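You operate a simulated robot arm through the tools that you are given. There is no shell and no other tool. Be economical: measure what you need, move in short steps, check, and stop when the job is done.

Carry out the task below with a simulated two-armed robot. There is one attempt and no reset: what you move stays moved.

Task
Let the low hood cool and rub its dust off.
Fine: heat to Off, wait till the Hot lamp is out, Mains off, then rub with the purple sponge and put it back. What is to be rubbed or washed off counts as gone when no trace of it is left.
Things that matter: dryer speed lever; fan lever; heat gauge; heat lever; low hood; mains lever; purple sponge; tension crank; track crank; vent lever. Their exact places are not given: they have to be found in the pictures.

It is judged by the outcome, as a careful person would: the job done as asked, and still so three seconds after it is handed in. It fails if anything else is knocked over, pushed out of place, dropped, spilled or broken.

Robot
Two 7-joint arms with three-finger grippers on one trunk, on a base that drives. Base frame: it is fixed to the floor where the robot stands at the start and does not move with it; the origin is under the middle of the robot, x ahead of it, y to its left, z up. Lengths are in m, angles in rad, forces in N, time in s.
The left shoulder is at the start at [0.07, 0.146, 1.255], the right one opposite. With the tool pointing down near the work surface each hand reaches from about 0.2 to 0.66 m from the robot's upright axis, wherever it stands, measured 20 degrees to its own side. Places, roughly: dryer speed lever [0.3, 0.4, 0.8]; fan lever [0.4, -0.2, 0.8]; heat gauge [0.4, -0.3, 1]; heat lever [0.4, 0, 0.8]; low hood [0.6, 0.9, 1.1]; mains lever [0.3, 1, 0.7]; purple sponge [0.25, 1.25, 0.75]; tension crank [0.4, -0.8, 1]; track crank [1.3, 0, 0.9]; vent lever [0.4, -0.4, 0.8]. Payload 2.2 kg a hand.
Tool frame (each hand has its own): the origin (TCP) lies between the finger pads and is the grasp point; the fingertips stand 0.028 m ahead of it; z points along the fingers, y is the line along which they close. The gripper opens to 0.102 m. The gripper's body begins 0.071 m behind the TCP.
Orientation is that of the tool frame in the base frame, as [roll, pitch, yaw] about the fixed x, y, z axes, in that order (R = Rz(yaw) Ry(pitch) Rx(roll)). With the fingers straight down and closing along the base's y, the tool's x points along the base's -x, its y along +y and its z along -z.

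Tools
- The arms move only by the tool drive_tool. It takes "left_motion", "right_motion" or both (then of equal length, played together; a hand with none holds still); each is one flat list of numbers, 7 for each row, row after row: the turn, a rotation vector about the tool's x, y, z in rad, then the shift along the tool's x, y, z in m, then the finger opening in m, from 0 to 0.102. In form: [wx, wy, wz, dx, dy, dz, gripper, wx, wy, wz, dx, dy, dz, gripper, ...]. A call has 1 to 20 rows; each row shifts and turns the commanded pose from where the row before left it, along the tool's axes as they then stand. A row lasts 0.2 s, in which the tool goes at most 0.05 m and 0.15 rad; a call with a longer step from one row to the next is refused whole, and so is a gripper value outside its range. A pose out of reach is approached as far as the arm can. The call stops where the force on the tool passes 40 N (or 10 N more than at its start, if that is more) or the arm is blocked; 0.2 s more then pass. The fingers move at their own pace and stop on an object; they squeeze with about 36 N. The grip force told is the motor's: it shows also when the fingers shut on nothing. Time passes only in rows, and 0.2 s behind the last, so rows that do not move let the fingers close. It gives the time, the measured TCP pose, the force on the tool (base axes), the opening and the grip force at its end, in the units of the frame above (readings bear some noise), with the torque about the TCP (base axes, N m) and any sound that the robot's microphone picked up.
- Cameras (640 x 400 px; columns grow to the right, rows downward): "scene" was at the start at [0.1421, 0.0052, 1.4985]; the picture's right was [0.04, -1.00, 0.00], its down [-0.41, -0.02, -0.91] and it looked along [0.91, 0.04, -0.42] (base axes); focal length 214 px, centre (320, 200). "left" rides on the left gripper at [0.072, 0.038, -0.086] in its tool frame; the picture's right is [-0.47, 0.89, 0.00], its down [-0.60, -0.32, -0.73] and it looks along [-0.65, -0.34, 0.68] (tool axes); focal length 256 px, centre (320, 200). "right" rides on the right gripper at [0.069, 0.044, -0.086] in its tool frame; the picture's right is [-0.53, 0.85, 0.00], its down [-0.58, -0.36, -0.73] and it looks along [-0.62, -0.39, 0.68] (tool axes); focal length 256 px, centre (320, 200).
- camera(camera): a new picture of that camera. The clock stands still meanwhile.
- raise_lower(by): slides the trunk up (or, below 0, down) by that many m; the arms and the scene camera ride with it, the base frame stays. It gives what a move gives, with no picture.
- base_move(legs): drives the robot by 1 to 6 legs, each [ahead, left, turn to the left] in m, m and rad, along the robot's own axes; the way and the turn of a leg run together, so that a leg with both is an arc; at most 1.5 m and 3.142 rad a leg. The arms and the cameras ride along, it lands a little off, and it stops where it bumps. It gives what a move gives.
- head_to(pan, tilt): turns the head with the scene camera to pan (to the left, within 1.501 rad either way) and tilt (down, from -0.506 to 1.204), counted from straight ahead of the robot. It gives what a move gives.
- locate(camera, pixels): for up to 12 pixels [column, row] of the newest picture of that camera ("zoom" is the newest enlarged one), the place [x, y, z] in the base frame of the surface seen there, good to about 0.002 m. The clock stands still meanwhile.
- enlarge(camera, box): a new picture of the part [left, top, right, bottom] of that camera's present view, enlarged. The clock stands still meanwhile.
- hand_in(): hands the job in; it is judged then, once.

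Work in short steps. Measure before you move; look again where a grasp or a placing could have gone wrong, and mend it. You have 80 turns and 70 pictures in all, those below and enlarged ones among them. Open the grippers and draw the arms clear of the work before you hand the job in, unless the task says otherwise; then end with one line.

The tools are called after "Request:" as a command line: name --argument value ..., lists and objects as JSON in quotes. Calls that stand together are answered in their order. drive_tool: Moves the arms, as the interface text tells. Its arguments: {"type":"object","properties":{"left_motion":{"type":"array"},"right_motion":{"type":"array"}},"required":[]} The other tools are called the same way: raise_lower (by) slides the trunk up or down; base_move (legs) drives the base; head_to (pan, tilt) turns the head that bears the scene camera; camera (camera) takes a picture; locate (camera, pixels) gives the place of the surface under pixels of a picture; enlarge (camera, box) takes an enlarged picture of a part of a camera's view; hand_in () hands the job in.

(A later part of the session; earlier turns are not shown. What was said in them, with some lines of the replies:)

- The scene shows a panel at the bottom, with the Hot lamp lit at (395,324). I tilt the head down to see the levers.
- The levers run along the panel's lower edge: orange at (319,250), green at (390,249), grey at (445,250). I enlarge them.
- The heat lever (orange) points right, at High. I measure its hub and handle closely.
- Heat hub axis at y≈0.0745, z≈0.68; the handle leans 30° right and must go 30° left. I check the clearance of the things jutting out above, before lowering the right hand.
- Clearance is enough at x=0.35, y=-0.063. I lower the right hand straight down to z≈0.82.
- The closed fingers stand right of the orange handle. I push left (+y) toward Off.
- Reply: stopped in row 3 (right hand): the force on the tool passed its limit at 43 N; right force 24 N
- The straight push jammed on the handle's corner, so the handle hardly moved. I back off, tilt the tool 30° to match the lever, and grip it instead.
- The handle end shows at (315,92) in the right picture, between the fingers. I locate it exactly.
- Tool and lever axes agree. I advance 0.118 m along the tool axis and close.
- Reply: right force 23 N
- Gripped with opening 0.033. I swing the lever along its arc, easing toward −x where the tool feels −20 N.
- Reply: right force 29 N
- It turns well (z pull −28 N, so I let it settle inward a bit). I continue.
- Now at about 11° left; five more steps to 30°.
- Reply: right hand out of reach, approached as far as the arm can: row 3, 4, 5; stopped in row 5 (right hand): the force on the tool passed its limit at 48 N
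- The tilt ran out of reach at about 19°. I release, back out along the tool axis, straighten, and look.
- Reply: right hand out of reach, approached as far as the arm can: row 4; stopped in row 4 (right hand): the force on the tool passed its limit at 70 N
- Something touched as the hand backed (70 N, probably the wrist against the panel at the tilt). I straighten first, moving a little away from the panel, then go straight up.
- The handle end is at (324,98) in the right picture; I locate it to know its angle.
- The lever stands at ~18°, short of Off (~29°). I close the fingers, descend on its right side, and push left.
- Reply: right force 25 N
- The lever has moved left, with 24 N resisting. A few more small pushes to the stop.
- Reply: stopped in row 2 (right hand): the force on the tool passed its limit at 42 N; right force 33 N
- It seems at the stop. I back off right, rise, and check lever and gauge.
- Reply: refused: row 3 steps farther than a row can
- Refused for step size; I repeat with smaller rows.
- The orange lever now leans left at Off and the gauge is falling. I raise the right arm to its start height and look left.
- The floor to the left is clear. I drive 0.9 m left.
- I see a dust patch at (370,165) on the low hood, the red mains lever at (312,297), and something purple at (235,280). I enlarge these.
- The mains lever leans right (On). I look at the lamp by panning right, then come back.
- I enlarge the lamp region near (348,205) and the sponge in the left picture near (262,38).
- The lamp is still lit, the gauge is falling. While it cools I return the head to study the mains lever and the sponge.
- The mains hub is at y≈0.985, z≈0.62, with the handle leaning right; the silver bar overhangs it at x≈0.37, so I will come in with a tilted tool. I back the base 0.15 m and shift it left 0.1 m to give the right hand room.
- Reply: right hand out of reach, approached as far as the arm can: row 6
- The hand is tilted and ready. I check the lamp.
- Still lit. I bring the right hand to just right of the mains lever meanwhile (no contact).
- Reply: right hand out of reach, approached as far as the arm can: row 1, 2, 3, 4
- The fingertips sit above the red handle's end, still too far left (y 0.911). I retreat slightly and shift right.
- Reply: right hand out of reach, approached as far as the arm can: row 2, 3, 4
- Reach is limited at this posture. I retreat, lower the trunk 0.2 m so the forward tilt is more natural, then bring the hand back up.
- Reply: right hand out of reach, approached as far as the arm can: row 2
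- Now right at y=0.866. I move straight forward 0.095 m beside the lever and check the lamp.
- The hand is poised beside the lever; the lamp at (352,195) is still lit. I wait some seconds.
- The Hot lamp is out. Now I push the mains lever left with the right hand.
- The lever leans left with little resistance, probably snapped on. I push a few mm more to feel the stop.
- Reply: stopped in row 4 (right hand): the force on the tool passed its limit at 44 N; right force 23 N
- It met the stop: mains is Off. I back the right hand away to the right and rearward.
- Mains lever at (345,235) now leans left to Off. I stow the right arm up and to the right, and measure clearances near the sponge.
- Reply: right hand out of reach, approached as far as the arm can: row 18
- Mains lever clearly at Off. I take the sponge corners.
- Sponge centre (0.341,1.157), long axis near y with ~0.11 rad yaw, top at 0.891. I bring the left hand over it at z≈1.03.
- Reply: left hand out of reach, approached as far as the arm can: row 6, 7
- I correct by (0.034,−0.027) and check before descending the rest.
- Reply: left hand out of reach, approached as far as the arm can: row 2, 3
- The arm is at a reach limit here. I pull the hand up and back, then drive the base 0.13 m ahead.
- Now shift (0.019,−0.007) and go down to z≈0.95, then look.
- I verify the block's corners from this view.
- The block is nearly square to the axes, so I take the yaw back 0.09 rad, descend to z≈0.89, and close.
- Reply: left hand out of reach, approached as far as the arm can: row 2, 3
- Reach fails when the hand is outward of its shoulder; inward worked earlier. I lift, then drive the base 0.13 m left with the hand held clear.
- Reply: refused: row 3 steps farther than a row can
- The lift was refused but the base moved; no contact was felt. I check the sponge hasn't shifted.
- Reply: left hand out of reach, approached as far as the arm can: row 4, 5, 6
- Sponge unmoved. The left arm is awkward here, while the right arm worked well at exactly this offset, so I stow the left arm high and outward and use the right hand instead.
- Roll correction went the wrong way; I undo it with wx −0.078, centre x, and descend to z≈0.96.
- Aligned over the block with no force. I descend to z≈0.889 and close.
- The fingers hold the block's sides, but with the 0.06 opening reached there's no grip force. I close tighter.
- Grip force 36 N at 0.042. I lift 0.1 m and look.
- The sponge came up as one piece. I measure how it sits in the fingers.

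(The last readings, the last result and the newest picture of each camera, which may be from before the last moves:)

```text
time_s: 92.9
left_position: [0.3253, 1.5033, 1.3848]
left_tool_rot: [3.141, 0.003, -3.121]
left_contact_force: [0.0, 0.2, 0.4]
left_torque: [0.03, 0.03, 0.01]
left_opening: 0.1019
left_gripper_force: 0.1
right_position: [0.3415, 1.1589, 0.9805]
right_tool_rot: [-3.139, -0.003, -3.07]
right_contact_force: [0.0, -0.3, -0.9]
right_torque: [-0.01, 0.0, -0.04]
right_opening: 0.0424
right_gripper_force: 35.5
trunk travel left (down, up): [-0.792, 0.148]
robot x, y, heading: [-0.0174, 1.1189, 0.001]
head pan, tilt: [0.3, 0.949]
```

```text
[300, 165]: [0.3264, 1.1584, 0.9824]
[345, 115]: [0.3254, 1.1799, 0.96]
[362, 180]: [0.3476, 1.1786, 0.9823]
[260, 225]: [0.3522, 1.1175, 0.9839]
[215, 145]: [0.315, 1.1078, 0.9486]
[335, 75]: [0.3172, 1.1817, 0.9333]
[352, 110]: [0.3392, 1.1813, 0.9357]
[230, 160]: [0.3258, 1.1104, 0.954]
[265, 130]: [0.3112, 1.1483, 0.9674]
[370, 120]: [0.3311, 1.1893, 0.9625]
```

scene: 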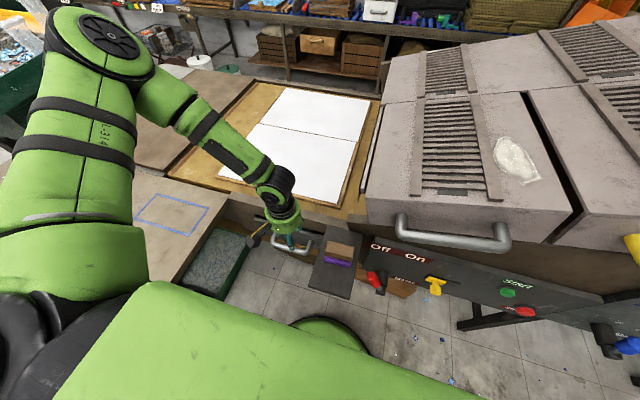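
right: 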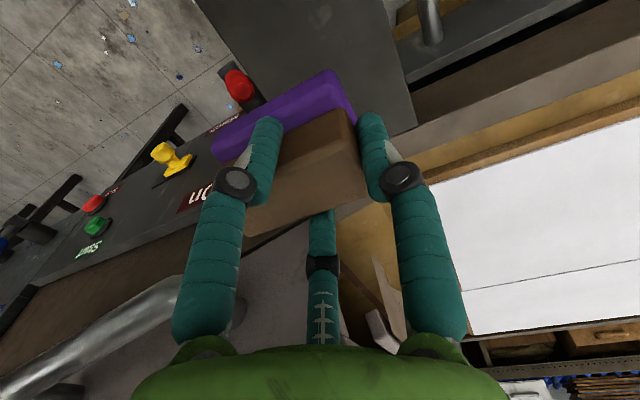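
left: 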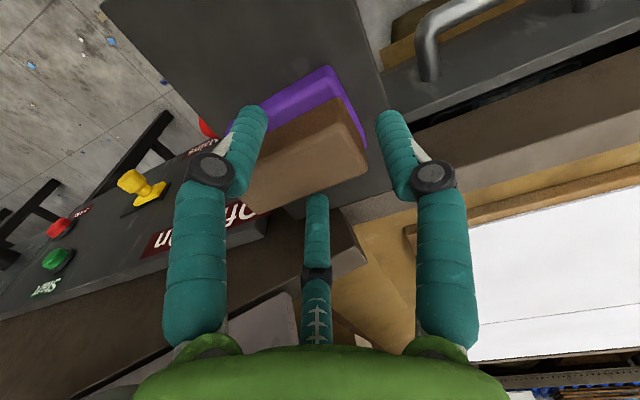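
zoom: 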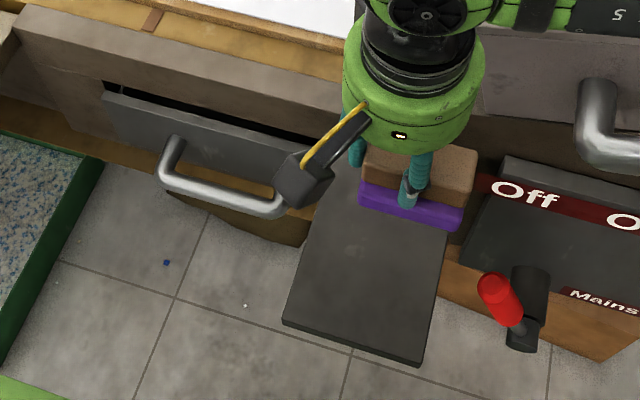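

The block was pushed 15 mm toward −y: the finger points I located show the real closing line is skewed about 28° from y (as the camera's right axis suggests). I set it back down, open, rise, and turn the hand 0.5 rad to align.

Request:
drive_tool --right_motion '[0, 0, 0, 0, -0.0, 0.04, 0.02, 0, 0, 0, 0, 0, 0.03, 0.02, 0, 0, 0, 0, 0, 0.0195, 0.02, 0, 0, 0, 0, 0, 0, 0.02, 0, 0, 0, 0, 0, 0, 0.102, 0, 0, 0, 0, 0, 0, 0.102, 0, 0, 0, 0, 0, 0, 0.102, 0, 0, 0, 0, 0, -0.035, 0.102, 0, 0, 0, 0, 0, -0.04, 0.102, 0, 0, -0.125, 0, 0, 0, 0.102, 0, 0, -0.125, 0, 0, 0, 0.102, 0, 0, -0.125, 0, 0, 0, 0.102, 0, 0, -0.125, 0, 0, 0, 0.102, 0, 0, 0, 0, 0, 0, 0.102]'

Request:
camera --camera "right"

Request:
enlarge --camera "scene" --box '[240, 190, 400, 310]'

```text
time_s: 95.9
left_position: [0.3246, 1.5043, 1.3855]
left_tool_rot: [3.141, 0.003, -3.123]
left_contact_force: [-0.4, -1.0, 0.3]
left_torque: [0.0, 0.02, -0.03]
left_opening: 0.102
left_gripper_force: 0.0
right_position: [0.3395, 1.1586, 0.9662]
right_tool_rot: [-3.138, -0.003, -2.57]
right_contact_force: [0.5, 0.2, -0.1]
right_torque: [0.03, 0.01, 0.01]
right_opening: 0.102
right_gripper_force: 0.0
trunk travel left (down, up): [-0.792, 0.148]
robot x, y, heading: [-0.0158, 1.12, 0.002]
head pan, tilt: [0.3, 0.949]
```

```text
20 pictures are left
```

right: 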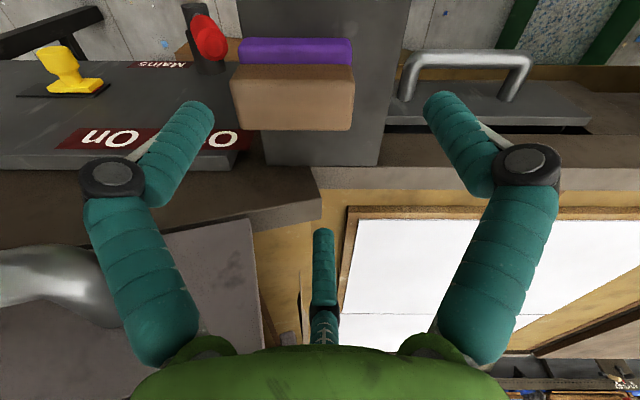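

```text
3.33 times, centred on (320, 250) of scene
```

zoom: 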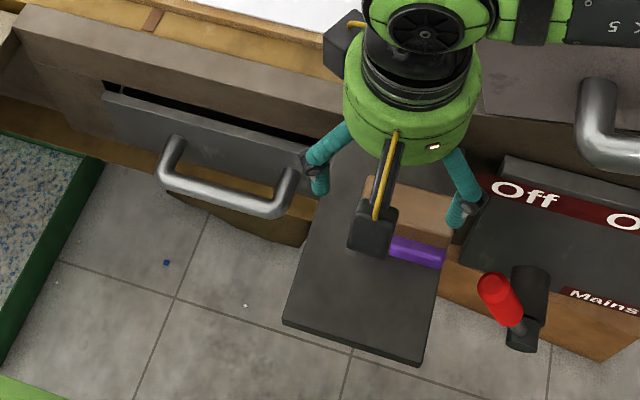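

Now the fingers line up with the block. I locate its ends for centring.

Request:
locate --camera "right" --pixels '[[236, 100], [350, 100], [293, 70], [293, 125], [243, 75], [348, 72], [240, 45], [348, 45], [200, 112], [440, 110]]'

```text
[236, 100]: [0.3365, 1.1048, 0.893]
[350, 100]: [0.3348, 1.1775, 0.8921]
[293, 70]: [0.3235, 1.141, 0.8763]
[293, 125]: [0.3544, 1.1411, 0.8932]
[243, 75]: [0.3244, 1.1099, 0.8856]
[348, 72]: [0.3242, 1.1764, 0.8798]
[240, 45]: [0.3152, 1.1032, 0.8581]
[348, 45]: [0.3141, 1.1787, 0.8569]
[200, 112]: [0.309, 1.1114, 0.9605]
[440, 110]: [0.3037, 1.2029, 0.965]
```

I cross-check the fingertips in the scene enlargement, as they seem offset toward −x.

Request:
locate --camera "zoom" --pixels '[[318, 190], [320, 172], [455, 222], [456, 210], [460, 185], [330, 145]]'

Request:
locate --camera "right" --pixels '[[185, 108], [210, 112], [175, 150], [428, 100], [460, 100], [465, 150], [115, 175], [525, 165], [322, 235], [322, 270]]'

```text
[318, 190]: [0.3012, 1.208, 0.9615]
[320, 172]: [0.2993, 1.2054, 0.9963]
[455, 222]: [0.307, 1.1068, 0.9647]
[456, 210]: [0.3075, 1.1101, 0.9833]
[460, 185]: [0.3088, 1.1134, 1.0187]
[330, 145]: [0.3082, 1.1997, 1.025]
```

```text
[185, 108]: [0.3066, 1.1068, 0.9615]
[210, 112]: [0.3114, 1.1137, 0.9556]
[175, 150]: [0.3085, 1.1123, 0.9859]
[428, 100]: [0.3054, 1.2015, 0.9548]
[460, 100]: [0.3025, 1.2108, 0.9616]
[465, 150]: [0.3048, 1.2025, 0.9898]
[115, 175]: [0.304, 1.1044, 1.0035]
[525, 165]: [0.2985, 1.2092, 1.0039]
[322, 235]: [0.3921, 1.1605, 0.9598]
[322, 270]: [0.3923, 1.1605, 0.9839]
```

The hand really has two fingers on the −x side and a thumb on the +x side, so this orientation grips the block across its short side. I centre on (0.340,1.141), descend and close.

Request:
drive_tool --right_motion '[0, 0, 0, 0.0087, -0.0154, 0, 0.102, 0, 0, 0, 0, 0, 0.04, 0.102, 0, 0, 0, 0, 0, 0.038, 0.102, 0, 0, 0, 0, 0, 0, 0.102, 0, 0, 0, 0, 0, 0, 0.06, 0, 0, 0, 0, 0, 0, 0.03, 0, 0, 0, 0, 0, 0, 0.01, 0, 0, 0, 0, 0, 0, 0.01]'

Request:
camera --camera "right"

```text
time_s: 97.7
left_position: [0.3241, 1.5043, 1.3848]
left_tool_rot: [-3.141, 0.002, -3.123]
left_contact_force: [-0.1, 0.0, 0.0]
left_torque: [-0.04, 0.01, -0.05]
left_opening: 0.102
left_gripper_force: 0.1
right_position: [0.3396, 1.1403, 0.889]
right_tool_rot: [-3.141, -0.001, -2.571]
right_contact_force: [0.9, -0.1, 0.6]
right_torque: [0.08, -0.09, 0.05]
right_opening: 0.0451
right_gripper_force: 35.7
trunk travel left (down, up): [-0.792, 0.148]
robot x, y, heading: [-0.0228, 1.12, -0.002]
head pan, tilt: [0.3, 0.949]
```

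```text
18 pictures are left
```

right: 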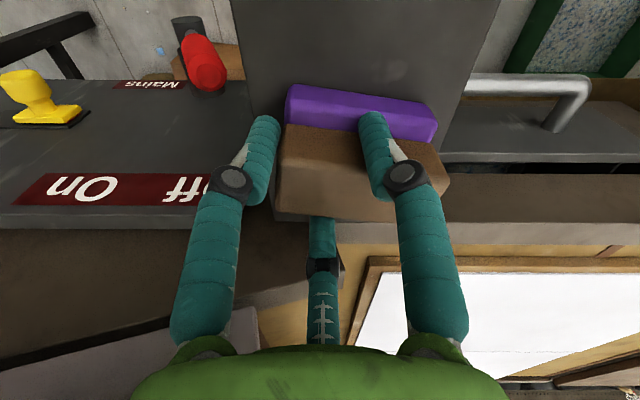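

The block slipped sideways: one finger caught its end. I release, rise a bit, and will regrip with a smaller opening so both fingers land on the front face.

Request:
drive_tool --right_motion '[0, 0, 0, 0, 0, 0, 0.08, 0, 0, 0, 0, 0, 0, 0.102, 0, 0, 0, 0, 0, 0, 0.102, 0, 0, 0, 0, 0, -0.035, 0.102, 0, 0, 0, 0, 0, -0.035, 0.085, 0, 0, 0, 0, 0, 0, 0.085]'

Request:
camera --camera "right"

```text
time_s: 99.1
left_position: [0.3239, 1.5036, 1.3843]
left_tool_rot: [-3.141, 0.003, -3.121]
left_contact_force: [-0.6, -0.2, -0.6]
left_torque: [-0.01, 0.02, 0.0]
left_opening: 0.1023
left_gripper_force: 0.1
right_position: [0.3402, 1.1398, 0.9602]
right_tool_rot: [-3.14, -0.002, -2.571]
right_contact_force: [-0.8, 0.3, -0.5]
right_torque: [-0.02, 0.02, -0.02]
right_opening: 0.0848
right_gripper_force: 0.1
trunk travel left (down, up): [-0.792, 0.148]
robot x, y, heading: [-0.0169, 1.1174, 0.003]
head pan, tilt: [0.3, 0.949]
```

```text
17 pictures are left
```

right: 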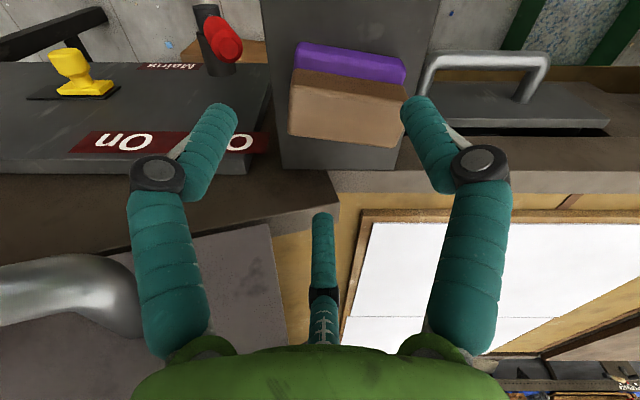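

Request:
locate --camera "right" --pixels '[[298, 80], [295, 125], [402, 92], [398, 135], [350, 105], [300, 52], [400, 68], [215, 120], [420, 110], [322, 220]]'

```text
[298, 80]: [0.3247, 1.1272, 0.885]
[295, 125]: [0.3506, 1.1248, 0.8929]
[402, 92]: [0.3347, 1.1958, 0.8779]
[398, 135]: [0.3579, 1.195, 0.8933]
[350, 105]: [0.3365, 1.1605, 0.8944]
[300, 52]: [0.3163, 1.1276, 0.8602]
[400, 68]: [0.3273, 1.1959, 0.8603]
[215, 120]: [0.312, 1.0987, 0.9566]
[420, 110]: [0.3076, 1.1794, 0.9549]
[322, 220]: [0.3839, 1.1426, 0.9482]
```

Block centre (0.342,1.160), yaw ≈−0.13. I turn the hand 0.18 rad to match, shift so the two fingers are well in front, open to 0.095, descend and close.

Request:
drive_tool --right_motion '[0, 0, 0.09, 0, 0, 0, 0.095, 0, 0, 0.09, 0, 0, 0, 0.095, 0, 0, 0, 0, 0.0217, 0, 0.095, 0, 0, 0, 0, 0, 0.036, 0.095, 0, 0, 0, 0, 0, 0.036, 0.095, 0, 0, 0, 0, 0, 0, 0.095, 0, 0, 0, 0, 0, 0, 0.07, 0, 0, 0, 0, 0, 0, 0.04, 0, 0, 0, 0, 0, 0, 0.01, 0, 0, 0, 0, 0, 0, 0.01]'

Request:
camera --camera "right"

```text
time_s: 101.3
left_position: [0.3248, 1.5039, 1.3837]
left_tool_rot: [3.14, 0.004, -3.122]
left_contact_force: [-0.3, -0.6, 0.7]
left_torque: [-0.02, 0.03, -0.03]
left_opening: 0.1021
left_gripper_force: 0.0
right_position: [0.3336, 1.159, 0.887]
right_tool_rot: [-3.14, -0.001, -2.752]
right_contact_force: [1.5, 1.5, 2.6]
right_torque: [0.06, -0.17, 0.0]
right_opening: 0.0508
right_gripper_force: 35.6
trunk travel left (down, up): [-0.792, 0.148]
robot x, y, heading: [-0.0172, 1.126, -0.0]
head pan, tilt: [0.3, 0.949]
```

```text
16 pictures are left
```

right: 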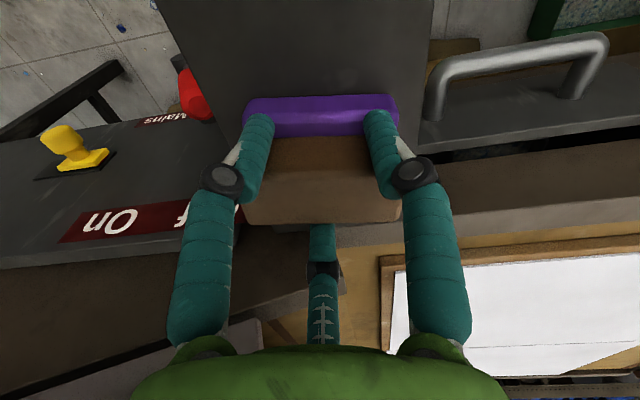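

Good symmetric grip: both fingers in front, thumb behind (0.051, 36 N). I lift to z≈1.34 and drive right to stand before the dusty hood.

Request:
drive_tool --right_motion '[0, 0, 0, 0, 0, -0.03, 0.01, 0, 0, 0, 0, 0, -0.04, 0.01, 0, 0, 0, 0, 0, -0.045, 0.01, 0, 0, 0, 0, 0, -0.045, 0.01, 0, 0, 0, 0, 0, -0.045, 0.01, 0, 0, 0, 0, 0, -0.045, 0.01, 0, 0, 0, 0, 0, -0.045, 0.01, 0, 0, 0, 0, 0, -0.045, 0.01, 0, 0, 0, 0, 0, -0.045, 0.01, 0, 0, 0, 0, 0, -0.045, 0.01, 0, 0, 0, 0, 0, -0.03, 0.01]'

Request:
base_move --legs '[[0, -0.28, 0]]'

Request:
head_to --pan 0.0 --tilt 0.7

Request:
camera --camera "scene"

```text
time_s: 103.7
left_position: [0.3238, 1.5048, 1.3843]
left_tool_rot: [-3.141, 0.005, -3.123]
left_contact_force: [-0.4, -0.1, 0.2]
left_torque: [0.0, -0.03, -0.01]
left_opening: 0.102
left_gripper_force: 0.1
right_position: [0.3336, 1.1579, 1.3449]
right_tool_rot: [-3.14, -0.001, -2.75]
right_contact_force: [-0.6, 0.4, -2.2]
right_torque: [0.0, -0.02, 0.01]
right_opening: 0.0506
right_gripper_force: 35.8
trunk travel left (down, up): [-0.792, 0.148]
robot x, y, heading: [-0.0197, 1.1213, 0.001]
head pan, tilt: [0.3, 0.949]
```

```text
time_s: 105.7
left_position: [0.3255, 1.2241, 1.3833]
left_tool_rot: [3.141, 0.001, -3.121]
left_contact_force: [0.6, -0.1, 0.4]
left_torque: [0.01, 0.02, 0.01]
left_opening: 0.102
left_gripper_force: 0.1
right_position: [0.3354, 0.8789, 1.3459]
right_tool_rot: [-3.138, -0.005, -2.752]
right_contact_force: [0.9, -0.1, -0.7]
right_torque: [-0.08, 0.03, 0.02]
right_opening: 0.0504
right_gripper_force: 35.6
trunk travel left (down, up): [-0.792, 0.148]
robot x, y, heading: [-0.0209, 0.8412, -0.003]
head pan, tilt: [0.3, 0.949]
```

```text
time_s: 106.5
left_position: [0.3248, 1.2207, 1.3843]
left_tool_rot: [3.139, 0.003, -3.121]
left_contact_force: [0.1, -0.4, -0.4]
left_torque: [-0.01, 0.04, 0.01]
left_opening: 0.1019
left_gripper_force: 0.1
right_position: [0.3364, 0.8744, 1.3452]
right_tool_rot: [-3.139, -0.001, -2.752]
right_contact_force: [-0.2, -0.3, -0.7]
right_torque: [0.05, 0.0, 0.01]
right_opening: 0.0507
right_gripper_force: 36.2
trunk travel left (down, up): [-0.792, 0.148]
robot x, y, heading: [-0.0208, 0.8345, -0.002]
head pan, tilt: [0.0, 0.7]
```

```text
15 pictures are left
```

scene: 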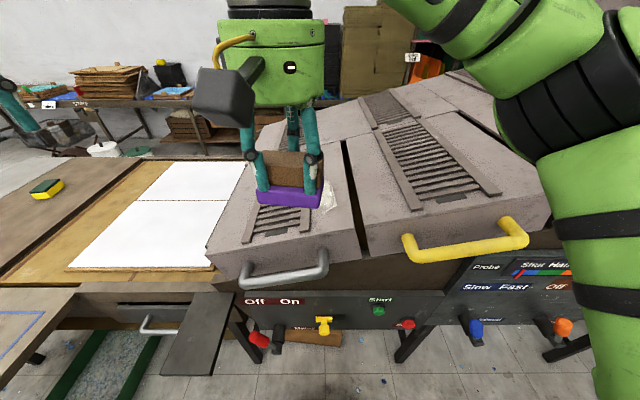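

The sponge is held level. I measure the hood strip and rail around the patch.

Request:
locate --camera "scene" --pixels '[[335, 235], [318, 238], [350, 238], [345, 205], [336, 185], [325, 205], [307, 218], [303, 228], [330, 165], [318, 230], [340, 160], [348, 225]]'

```text
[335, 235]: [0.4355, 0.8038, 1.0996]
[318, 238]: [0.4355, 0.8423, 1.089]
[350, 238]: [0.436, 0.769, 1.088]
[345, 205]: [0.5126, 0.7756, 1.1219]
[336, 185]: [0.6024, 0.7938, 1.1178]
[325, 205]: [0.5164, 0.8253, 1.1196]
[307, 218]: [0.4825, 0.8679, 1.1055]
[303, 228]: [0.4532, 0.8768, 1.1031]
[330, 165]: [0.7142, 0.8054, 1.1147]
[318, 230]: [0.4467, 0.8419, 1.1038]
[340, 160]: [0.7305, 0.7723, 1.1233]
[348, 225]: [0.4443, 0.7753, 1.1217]
```

The hood strip falls toward +y with slope ≈−0.26 (z≈1.1218−0.26(y−0.7755)), level along x. I turn the hand to square the sponge, tilt it 0.254 rad to the slope, and move above the patch's near end.

Request:
drive_tool --right_motion '[0, 0, -0.12, 0, 0, 0, 0.01, 0.111, 0.062, 0, 0, 0, 0, 0.01, 0.111, 0.062, 0, 0, 0, 0, 0.01, 0, 0, 0, -0.0355, -0.017, 0, 0.01, 0, 0, 0, -0.0355, -0.017, 0, 0.01, 0, 0, 0, -0.0355, -0.017, 0, 0.01, 0, 0, 0, -0.0355, -0.017, 0, 0.01, 0, 0, 0, 0, 0, 0.04, 0.01, 0, 0, 0, 0, 0, 0.04, 0.01, 0, 0, 0, 0, 0, 0, 0.01]'

Request:
camera --camera "scene"

```text
time_s: 108.7
left_position: [0.3275, 1.2203, 1.3836]
left_tool_rot: [3.141, 0.001, -3.122]
left_contact_force: [-0.3, -0.4, -0.2]
left_torque: [0.0, 0.01, -0.01]
left_opening: 0.1021
left_gripper_force: 0.0
right_position: [0.4569, 0.8531, 1.2503]
right_tool_rot: [-2.916, -0.127, -2.645]
right_contact_force: [0.2, -0.5, -1.1]
right_torque: [-0.01, -0.02, 0.01]
right_opening: 0.0506
right_gripper_force: 35.4
right hand out of reach, approached as far as the arm can: row 6, 7
trunk travel left (down, up): [-0.792, 0.148]
robot x, y, heading: [-0.0191, 0.8373, -0.004]
head pan, tilt: [0.0, 0.7]
```

```text
14 pictures are left
```

scene: 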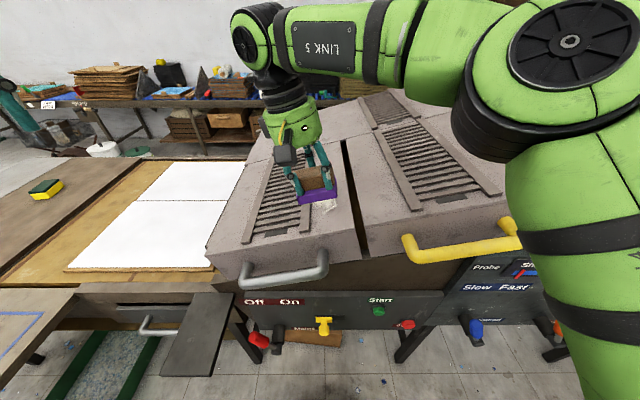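

Orientation is right but the reach is short. I raise the trunk 0.14 m and drive 0.1 m ahead (the panel is 0.44 m from the axis).

Request:
raise_lower --by 0.14

Request:
base_move --legs '[[0.09, 0, 0]]'

```text
time_s: 110.4
left_position: [0.3245, 1.2221, 1.5238]
left_tool_rot: [3.141, 0.002, -3.12]
left_contact_force: [-0.2, -0.5, 0.0]
left_torque: [-0.03, -0.01, -0.01]
left_opening: 0.102
left_gripper_force: 0.1
right_position: [0.4561, 0.8535, 1.3912]
right_tool_rot: [-2.915, -0.127, -2.644]
right_contact_force: [0.2, -0.2, -1.2]
right_torque: [0.02, 0.02, 0.0]
right_opening: 0.0508
right_gripper_force: 35.8
trunk travel left (down, up): [-0.932, 0.008]
robot x, y, heading: [-0.0184, 0.837, -0.002]
head pan, tilt: [0.0, 0.7]
```

```text
time_s: 111.5
left_position: [0.3994, 1.2206, 1.5278]
left_tool_rot: [3.14, 0.014, -3.122]
left_contact_force: [-1.1, 0.2, 0.4]
left_torque: [-0.01, -0.1, -0.01]
left_opening: 0.1019
left_gripper_force: 0.0
right_position: [0.5301, 0.8529, 1.3957]
right_tool_rot: [-2.914, -0.117, -2.644]
right_contact_force: [-0.4, 0.0, -0.7]
right_torque: [0.01, -0.07, 0.01]
right_opening: 0.0508
right_gripper_force: 35.8
trunk travel left (down, up): [-0.932, 0.008]
robot x, y, heading: [0.0681, 0.834, 0.003]
head pan, tilt: [0.0, 0.7]
```

Now I lower to a hover 0.04 m over the near end of the patch.

Request:
drive_tool --right_motion '[0, 0, 0, 0.002, 0.0115, 0.038, 0.01, 0, 0, 0, 0.002, 0.0115, 0.038, 0.01, 0, 0, 0, 0.002, 0.0115, 0.038, 0.01, 0, 0, 0, 0.002, 0.0115, 0.038, 0.01, 0, 0, 0, 0.002, 0.0115, 0.038, 0.01, 0, 0, 0, 0, 0, 0, 0.01]'

Request:
camera --camera "scene"

```text
time_s: 112.9
left_position: [0.4102, 1.2216, 1.5249]
left_tool_rot: [3.141, 0.005, -3.122]
left_contact_force: [-0.4, 0.0, 0.6]
left_torque: [0.0, -0.01, 0.03]
left_opening: 0.102
left_gripper_force: 0.1
right_position: [0.5053, 0.8487, 1.1929]
right_tool_rot: [-2.915, -0.124, -2.645]
right_contact_force: [0.0, -0.3, -0.2]
right_torque: [0.0, -0.02, 0.0]
right_opening: 0.0506
right_gripper_force: 35.9
trunk travel left (down, up): [-0.932, 0.008]
robot x, y, heading: [0.0691, 0.8366, 0.001]
head pan, tilt: [0.0, 0.7]
```

```text
13 pictures are left
```

scene: 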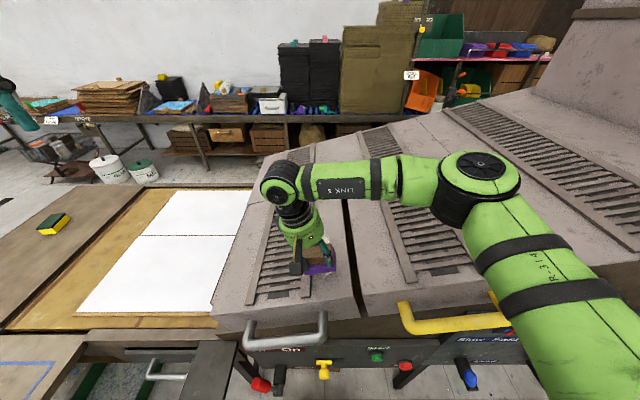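

Good reach; the gap under the sponge is ≈34 mm. I shift back 15 mm in x and lower to a light press.

Request:
drive_tool --right_motion '[0, 0, 0, 0.0131, 0.0073, 0.01, 0.01, 0, 0, 0, 0, 0, 0.01, 0.01, 0, 0, 0, 0, 0, 0.006, 0.01, 0, 0, 0, 0, 0, 0.003, 0.01, 0, 0, 0, 0, 0, 0.003, 0.01, 0, 0, 0, 0, 0, 0.003, 0.01]'

```text
time_s: 114.3
left_position: [0.4121, 1.2218, 1.5256]
left_tool_rot: [-3.141, 0.003, -3.123]
left_contact_force: [-0.1, -0.5, -0.4]
left_torque: [0.01, 0.0, -0.01]
left_opening: 0.102
left_gripper_force: 0.1
right_position: [0.4894, 0.8393, 1.1637]
right_tool_rot: [-2.917, -0.124, -2.645]
right_contact_force: [0.1, 1.1, -0.6]
right_torque: [-0.01, 0.01, 0.0]
right_opening: 0.0506
right_gripper_force: 35.7
trunk travel left (down, up): [-0.932, 0.008]
robot x, y, heading: [0.0669, 0.8365, 0.001]
head pan, tilt: [0.0, 0.7]
```

About 4 mm remain; no contact force yet. I go on in 2 mm steps.

Request:
drive_tool --right_motion '[0, 0, 0, 0, 0, 0.002, 0.01, 0, 0, 0, 0, 0, 0.002, 0.01, 0, 0, 0, 0, 0, 0.002, 0.01]'

```text
time_s: 115.1
left_position: [0.4088, 1.2245, 1.5263]
left_tool_rot: [-3.14, 0.004, -3.123]
left_contact_force: [-0.8, -0.3, 0.1]
left_torque: [-0.02, 0.02, -0.02]
left_opening: 0.102
left_gripper_force: 0.0
right_position: [0.4895, 0.8403, 1.1604]
right_tool_rot: [-2.912, -0.12, -2.644]
right_contact_force: [5.3, 4.4, 26.0]
right_torque: [-1.2, -0.39, 0.25]
right_opening: 0.0508
right_gripper_force: 36.4
trunk travel left (down, up): [-0.932, 0.008]
robot x, y, heading: [0.0682, 0.8371, 0.002]
head pan, tilt: [0.0, 0.7]
```

Contact at 26 N, borne mostly on the −y edge. I ease 1.5 mm, tilt 0.04 rad more, and sweep along +x over the patch and back.

Request:
drive_tool --right_motion '[0.035, 0.0195, 0, 0, 0, -0.001, 0.01, 0, 0, 0, -0.0175, -0.0098, 0, 0.01, 0, 0, 0, -0.0175, -0.0098, 0, 0.01, 0, 0, 0, -0.0175, -0.0098, 0, 0.01, 0, 0, 0, -0.0175, -0.0098, 0, 0.01, 0, 0, 0, -0.0175, -0.0098, 0, 0.01, 0, 0, 0, -0.0175, -0.0098, 0, 0.01, 0, 0, 0, -0.0175, -0.0098, 0, 0.01, 0, 0, 0, -0.0175, -0.0098, 0, 0.01, 0, 0, 0, -0.0131, -0.0073, 0, 0.01]'

```text
time_s: 117.3
left_position: [0.4047, 1.2239, 1.5256]
left_tool_rot: [-3.14, 0.008, -3.122]
left_contact_force: [0.5, 0.0, 0.8]
left_torque: [0.0, 0.02, -0.02]
left_opening: 0.102
left_gripper_force: 0.0
right_position: [0.6445, 0.8407, 1.1604]
right_tool_rot: [-2.88, -0.14, -2.645]
right_contact_force: [-10.0, 7.6, 18.5]
right_torque: [0.97, 0.31, 0.36]
right_opening: 0.0506
right_gripper_force: 35.9
right hand out of reach, approached as far as the arm can: row 10
trunk travel left (down, up): [-0.932, 0.008]
robot x, y, heading: [0.067, 0.8377, 0.004]
head pan, tilt: [0.0, 0.7]
```

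The pass went well (18 N). I sweep back with a few mm shift toward −y, then forth again.

Request:
drive_tool --right_motion '[-0.0175, -0.0098, 0, 0.003, -0.0052, 0, 0.01, 0, 0, 0, 0.0175, 0.0098, 0, 0.01, 0, 0, 0, 0.0175, 0.0098, 0, 0.01, 0, 0, 0, 0.0175, 0.0098, 0, 0.01, 0, 0, 0, 0.0175, 0.0098, 0, 0.01, 0, 0, 0, 0.0175, 0.0098, 0, 0.01, 0, 0, 0, 0.0175, 0.0098, 0, 0.01, 0, 0, 0, 0.0175, 0.0098, 0, 0.01, 0, 0, 0, 0.0175, 0.0098, 0, 0.01, 0, 0, 0, 0, 0, -0.03, 0.01, 0, 0, 0, 0.04, 0.022, -0.02, 0.01, 0, 0, 0, 0.04, 0.022, 0, 0.01]'

Request:
enlarge --camera "scene" --box '[220, 140, 400, 320]'

```text
time_s: 119.9
left_position: [0.4102, 1.221, 1.5256]
left_tool_rot: [3.142, 0.006, -3.121]
left_contact_force: [-0.5, 0.0, 0.1]
left_torque: [-0.02, -0.05, 0.0]
left_opening: 0.1019
left_gripper_force: 0.1
right_position: [0.3976, 0.8473, 1.2076]
right_tool_rot: [-2.898, -0.133, -2.645]
right_contact_force: [-0.1, -0.1, -0.7]
right_torque: [0.02, -0.03, -0.03]
right_opening: 0.0507
right_gripper_force: 35.9
trunk travel left (down, up): [-0.932, 0.008]
robot x, y, heading: [0.0654, 0.836, 0.001]
head pan, tilt: [0.0, 0.7]
```

```text
2.22 times, centred on (310, 230) of scene
```

zoom: 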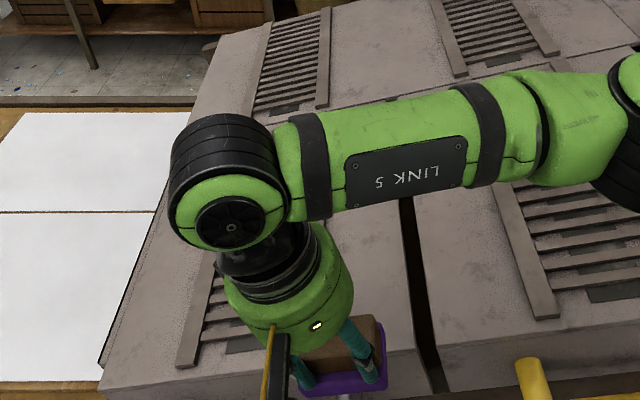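

The arm hides the patch from the head; I look with the right hand's camera.

Request:
camera --camera "right"

```text
11 pictures are left
```

right: 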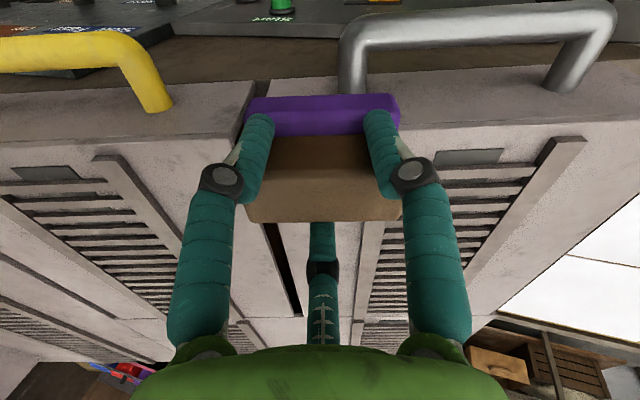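

The visible part seems clean; for a full view I lift the hand and move it aside to the right.

Request:
drive_tool --right_motion '[0, 0, 0, 0, 0, -0.045, 0.01, 0, 0, 0, 0, 0, -0.045, 0.01, 0, 0, 0, 0, 0, -0.045, 0.01, 0, 0, 0, 0.022, -0.039, 0, 0.01, 0, 0, 0, 0.022, -0.039, 0, 0.01, 0, 0, 0, 0.022, -0.039, 0, 0.01, 0, 0, 0, 0.022, -0.039, 0, 0.01, 0, 0, 0, 0.022, -0.039, 0, 0.01]'

Request:
enlarge --camera "scene" --box '[220, 140, 400, 320]'

```text
time_s: 121.7
left_position: [0.4102, 1.2168, 1.5266]
left_tool_rot: [3.138, 0.004, -3.124]
left_contact_force: [-0.7, -0.5, 0.2]
left_torque: [0.06, -0.02, -0.04]
left_opening: 0.1019
left_gripper_force: 0.2
right_position: [0.3963, 0.6602, 1.398]
right_tool_rot: [-2.904, -0.134, -2.644]
right_contact_force: [-0.7, -0.2, -0.5]
right_torque: [0.05, -0.04, 0.03]
right_opening: 0.0507
right_gripper_force: 36.4
trunk travel left (down, up): [-0.932, 0.008]
robot x, y, heading: [0.0704, 0.8397, -0.005]
head pan, tilt: [0.0, 0.7]
```

```text
2.22 times, centred on (310, 230) of scene
```

zoom: 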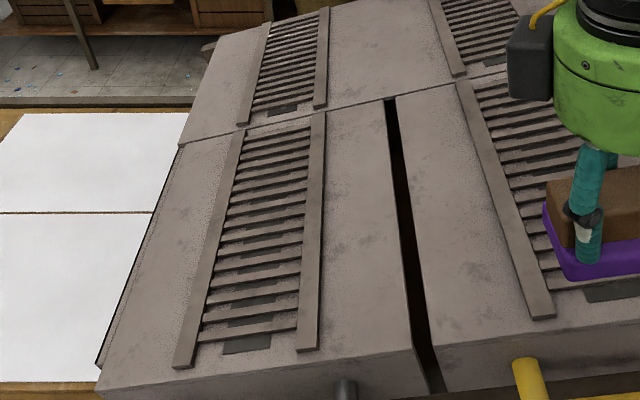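

No patch remains at this scale. I enlarge the strip for faint traces.

Request:
enlarge --camera "scene" --box '[345, 185, 425, 295]'

```text
3.64 times, centred on (385, 240) of scene
```

zoom: 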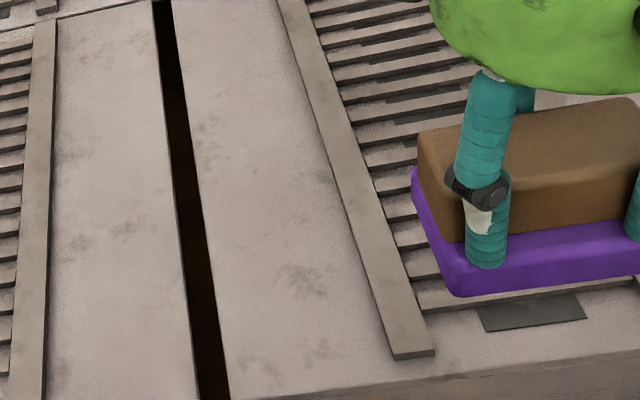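

The hood strip is clean. I level the hand, back the base to where I picked the sponge, and lower the trunk again.

Request:
drive_tool --right_motion '[-0.12, -0.067, 0, 0, 0, 0, 0.01, -0.12, -0.067, 0, 0, 0, 0, 0.01, 0, 0, 0, 0, 0, 0, 0.01]'

Request:
base_move --legs '[[-0.09, 0, 0], [0, 0.285, 0]]'

Request:
raise_lower --by -0.14

```text
time_s: 122.5
left_position: [0.4115, 1.221, 1.5253]
left_tool_rot: [-3.141, 0.005, -3.123]
left_contact_force: [0.2, 0.5, 0.4]
left_torque: [-0.02, -0.01, 0.02]
left_opening: 0.1018
left_gripper_force: 0.0
right_position: [0.3982, 0.664, 1.3977]
right_tool_rot: [3.141, -0.001, -2.63]
right_contact_force: [0.1, -0.1, -0.6]
right_torque: [0.0, -0.01, -0.01]
right_opening: 0.0507
right_gripper_force: 36.0
trunk travel left (down, up): [-0.932, 0.008]
robot x, y, heading: [0.0665, 0.838, -0.001]
head pan, tilt: [0.0, 0.7]
```

```text
time_s: 125.2
left_position: [0.3236, 1.5018, 1.5259]
left_tool_rot: [3.139, 0.005, -3.126]
left_contact_force: [0.2, -1.1, -0.1]
left_torque: [0.06, 0.01, 0.01]
left_opening: 0.1021
left_gripper_force: 0.0
right_position: [0.3086, 0.9459, 1.3973]
right_tool_rot: [-3.141, 0.001, -2.634]
right_contact_force: [-0.7, -1.2, -1.0]
right_torque: [0.06, -0.02, -0.02]
right_opening: 0.0507
right_gripper_force: 36.0
trunk travel left (down, up): [-0.932, 0.008]
robot x, y, heading: [-0.0187, 1.124, -0.001]
head pan, tilt: [0.0, 0.7]
```

```text
time_s: 126.8
left_position: [0.3262, 1.5061, 1.3849]
left_tool_rot: [3.14, 0.004, -3.126]
left_contact_force: [-0.2, -0.6, -0.4]
left_torque: [-0.01, 0.02, 0.01]
left_opening: 0.1022
left_gripper_force: 0.1
right_position: [0.3119, 0.95, 1.2585]
right_tool_rot: [3.142, 0.0, -2.636]
right_contact_force: [-0.2, -0.7, -0.2]
right_torque: [-0.01, 0.02, 0.03]
right_opening: 0.0505
right_gripper_force: 36.0
trunk travel left (down, up): [-0.792, 0.148]
robot x, y, heading: [-0.0176, 1.1249, -0.002]
head pan, tilt: [0.0, 0.7]
```

Hand level, 0.21 m right of the shelf spot. I move over it and descend to z≈0.94.

Request:
drive_tool --right_motion '[0, 0, 0, -0.024, 0.0343, 0, 0.01, 0, 0, 0, -0.024, 0.0343, 0, 0.01, 0, 0, 0, -0.024, 0.0343, 0, 0.01, 0, 0, 0, -0.024, 0.0343, 0, 0.01, 0, 0, 0, -0.024, 0.0343, 0, 0.01, 0, 0, 0, 0, 0, 0.045, 0.01, 0, 0, 0, 0, 0, 0.045, 0.01, 0, 0, 0, 0, 0, 0.045, 0.01, 0, 0, 0, 0, 0, 0.045, 0.01, 0, 0, 0, 0, 0, 0.045, 0.01, 0, 0, 0, 0, 0, 0.045, 0.01, 0, 0, 0, 0, 0, 0.04, 0.01, 0, 0, 0, 0, 0, 0, 0.01]'

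Request:
camera --camera "right"

```text
time_s: 129.6
left_position: [0.3251, 1.5053, 1.3841]
left_tool_rot: [-3.14, 0.004, -3.126]
left_contact_force: [0.2, -0.7, -0.3]
left_torque: [-0.02, 0.0, 0.02]
left_opening: 0.102
left_gripper_force: 0.0
right_position: [0.3322, 1.1547, 0.9476]
right_tool_rot: [-3.141, -0.003, -2.633]
right_contact_force: [-0.1, -0.4, -0.3]
right_torque: [0.01, 0.02, 0.01]
right_opening: 0.0505
right_gripper_force: 36.2
trunk travel left (down, up): [-0.792, 0.148]
robot x, y, heading: [-0.0187, 1.1242, -0.004]
head pan, tilt: [0.0, 0.7]
```

```text
8 pictures are left
5 turns are left
```

right: 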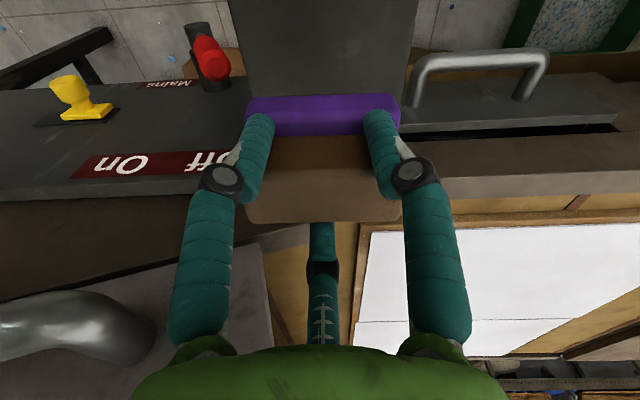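

Over the shelf, held well. I lower 0.059 m, open, and rise straight up clear.

Request:
drive_tool --right_motion '[0, 0, 0, -0.0037, 0.0025, 0.03, 0.01, 0, 0, 0, 0, 0, 0.02, 0.01, 0, 0, 0, 0, 0, 0.009, 0.01, 0, 0, 0, 0, 0, 0, 0.01, 0, 0, 0, 0, 0, 0, 0.07, 0, 0, 0, 0, 0, 0, 0.102, 0, 0, 0, 0, 0, 0, 0.102, 0, 0, 0, 0, 0, -0.02, 0.102, 0, 0, 0, 0, 0, -0.04, 0.102, 0, 0, 0, 0, 0, -0.045, 0.102, 0, 0, 0, 0, 0, -0.045, 0.102, 0, 0, 0, 0, 0, -0.045, 0.102, 0, 0, 0, 0, 0, -0.045, 0.102, 0, 0, 0, 0, 0, -0.045, 0.102, 0, 0, 0, 0, 0, -0.045, 0.102, 0, 0, 0, 0, 0, -0.045, 0.102]'

Request:
camera --camera "right"

Request:
locate --camera "right" --pixels '[[300, 75], [320, 80], [340, 75], [320, 60]]'

```text
time_s: 133.0
left_position: [0.3245, 1.5071, 1.3846]
left_tool_rot: [3.141, 0.005, -3.125]
left_contact_force: [-0.4, -0.8, 0.4]
left_torque: [0.0, -0.03, 0.01]
left_opening: 0.1017
left_gripper_force: 0.1
right_position: [0.3325, 1.1619, 1.2656]
right_tool_rot: [-3.141, -0.003, -2.632]
right_contact_force: [0.4, 0.0, -0.6]
right_torque: [0.01, -0.01, 0.03]
right_opening: 0.1021
right_gripper_force: 0.1
trunk travel left (down, up): [-0.792, 0.148]
robot x, y, heading: [-0.0178, 1.124, -0.005]
head pan, tilt: [0.0, 0.7]
```

```text
7 pictures are left
```

right: 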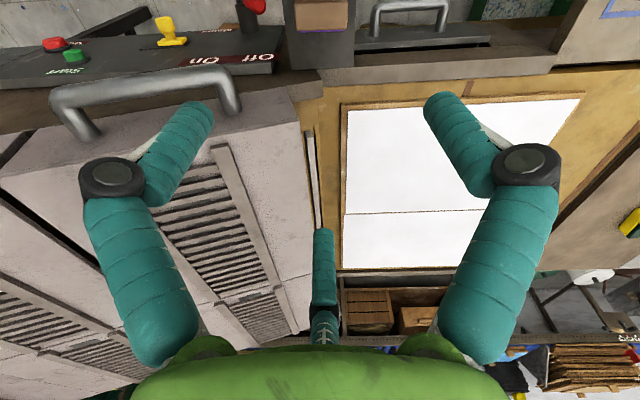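

```text
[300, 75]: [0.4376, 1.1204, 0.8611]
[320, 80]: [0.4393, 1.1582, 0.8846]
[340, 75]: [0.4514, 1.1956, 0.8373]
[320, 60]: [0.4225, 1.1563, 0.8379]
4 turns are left
```

The sponge stands on the shelf at (320,15). I tilt the head to verify sponge, levers and lamp in one look.

Request:
head_to --pan 0.0 --tilt 0.95

Request:
camera --camera "scene"

Request:
locate --camera "right" --pixels '[[300, 15], [320, 15], [342, 15], [320, 5], [320, 24]]'

```text
time_s: 133.8
left_position: [0.3247, 1.5061, 1.385]
left_tool_rot: [3.14, 0.003, -3.126]
left_contact_force: [-0.3, 0.3, -0.5]
left_torque: [0.01, 0.02, -0.03]
left_opening: 0.1018
left_gripper_force: 0.1
right_position: [0.3329, 1.1611, 1.2641]
right_tool_rot: [-3.141, -0.001, -2.634]
right_contact_force: [0.2, 0.6, 0.4]
right_torque: [0.0, -0.01, 0.02]
right_opening: 0.1019
right_gripper_force: 0.0
trunk travel left (down, up): [-0.792, 0.148]
robot x, y, heading: [-0.0207, 1.1211, -0.002]
head pan, tilt: [0.0, 0.949]
```

```text
6 pictures are left
```

scene: 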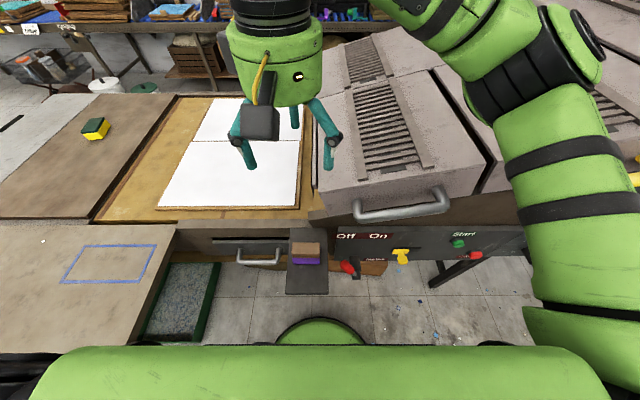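

```text
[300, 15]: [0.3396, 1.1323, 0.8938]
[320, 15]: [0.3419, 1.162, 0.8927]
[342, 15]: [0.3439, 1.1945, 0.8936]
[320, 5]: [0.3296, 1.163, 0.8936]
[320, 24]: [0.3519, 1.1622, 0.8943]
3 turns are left
```

The sponge is back in its place (centre ≈(0.341,1.16)), the hood is clean, the mains lever leans to Off, and both hands are open and clear. I hand in.

Request:
hand_in

```text
The job is handed in.
```

I handed the job in: the low hood is cooled and its dust is rubbed off. I set heat to Off, waited until the Hot lamp was out, and then turned Mains off. After rubbing, the purple sponge went back to its place, and an enlarged look at the hood showed no trace of dust.
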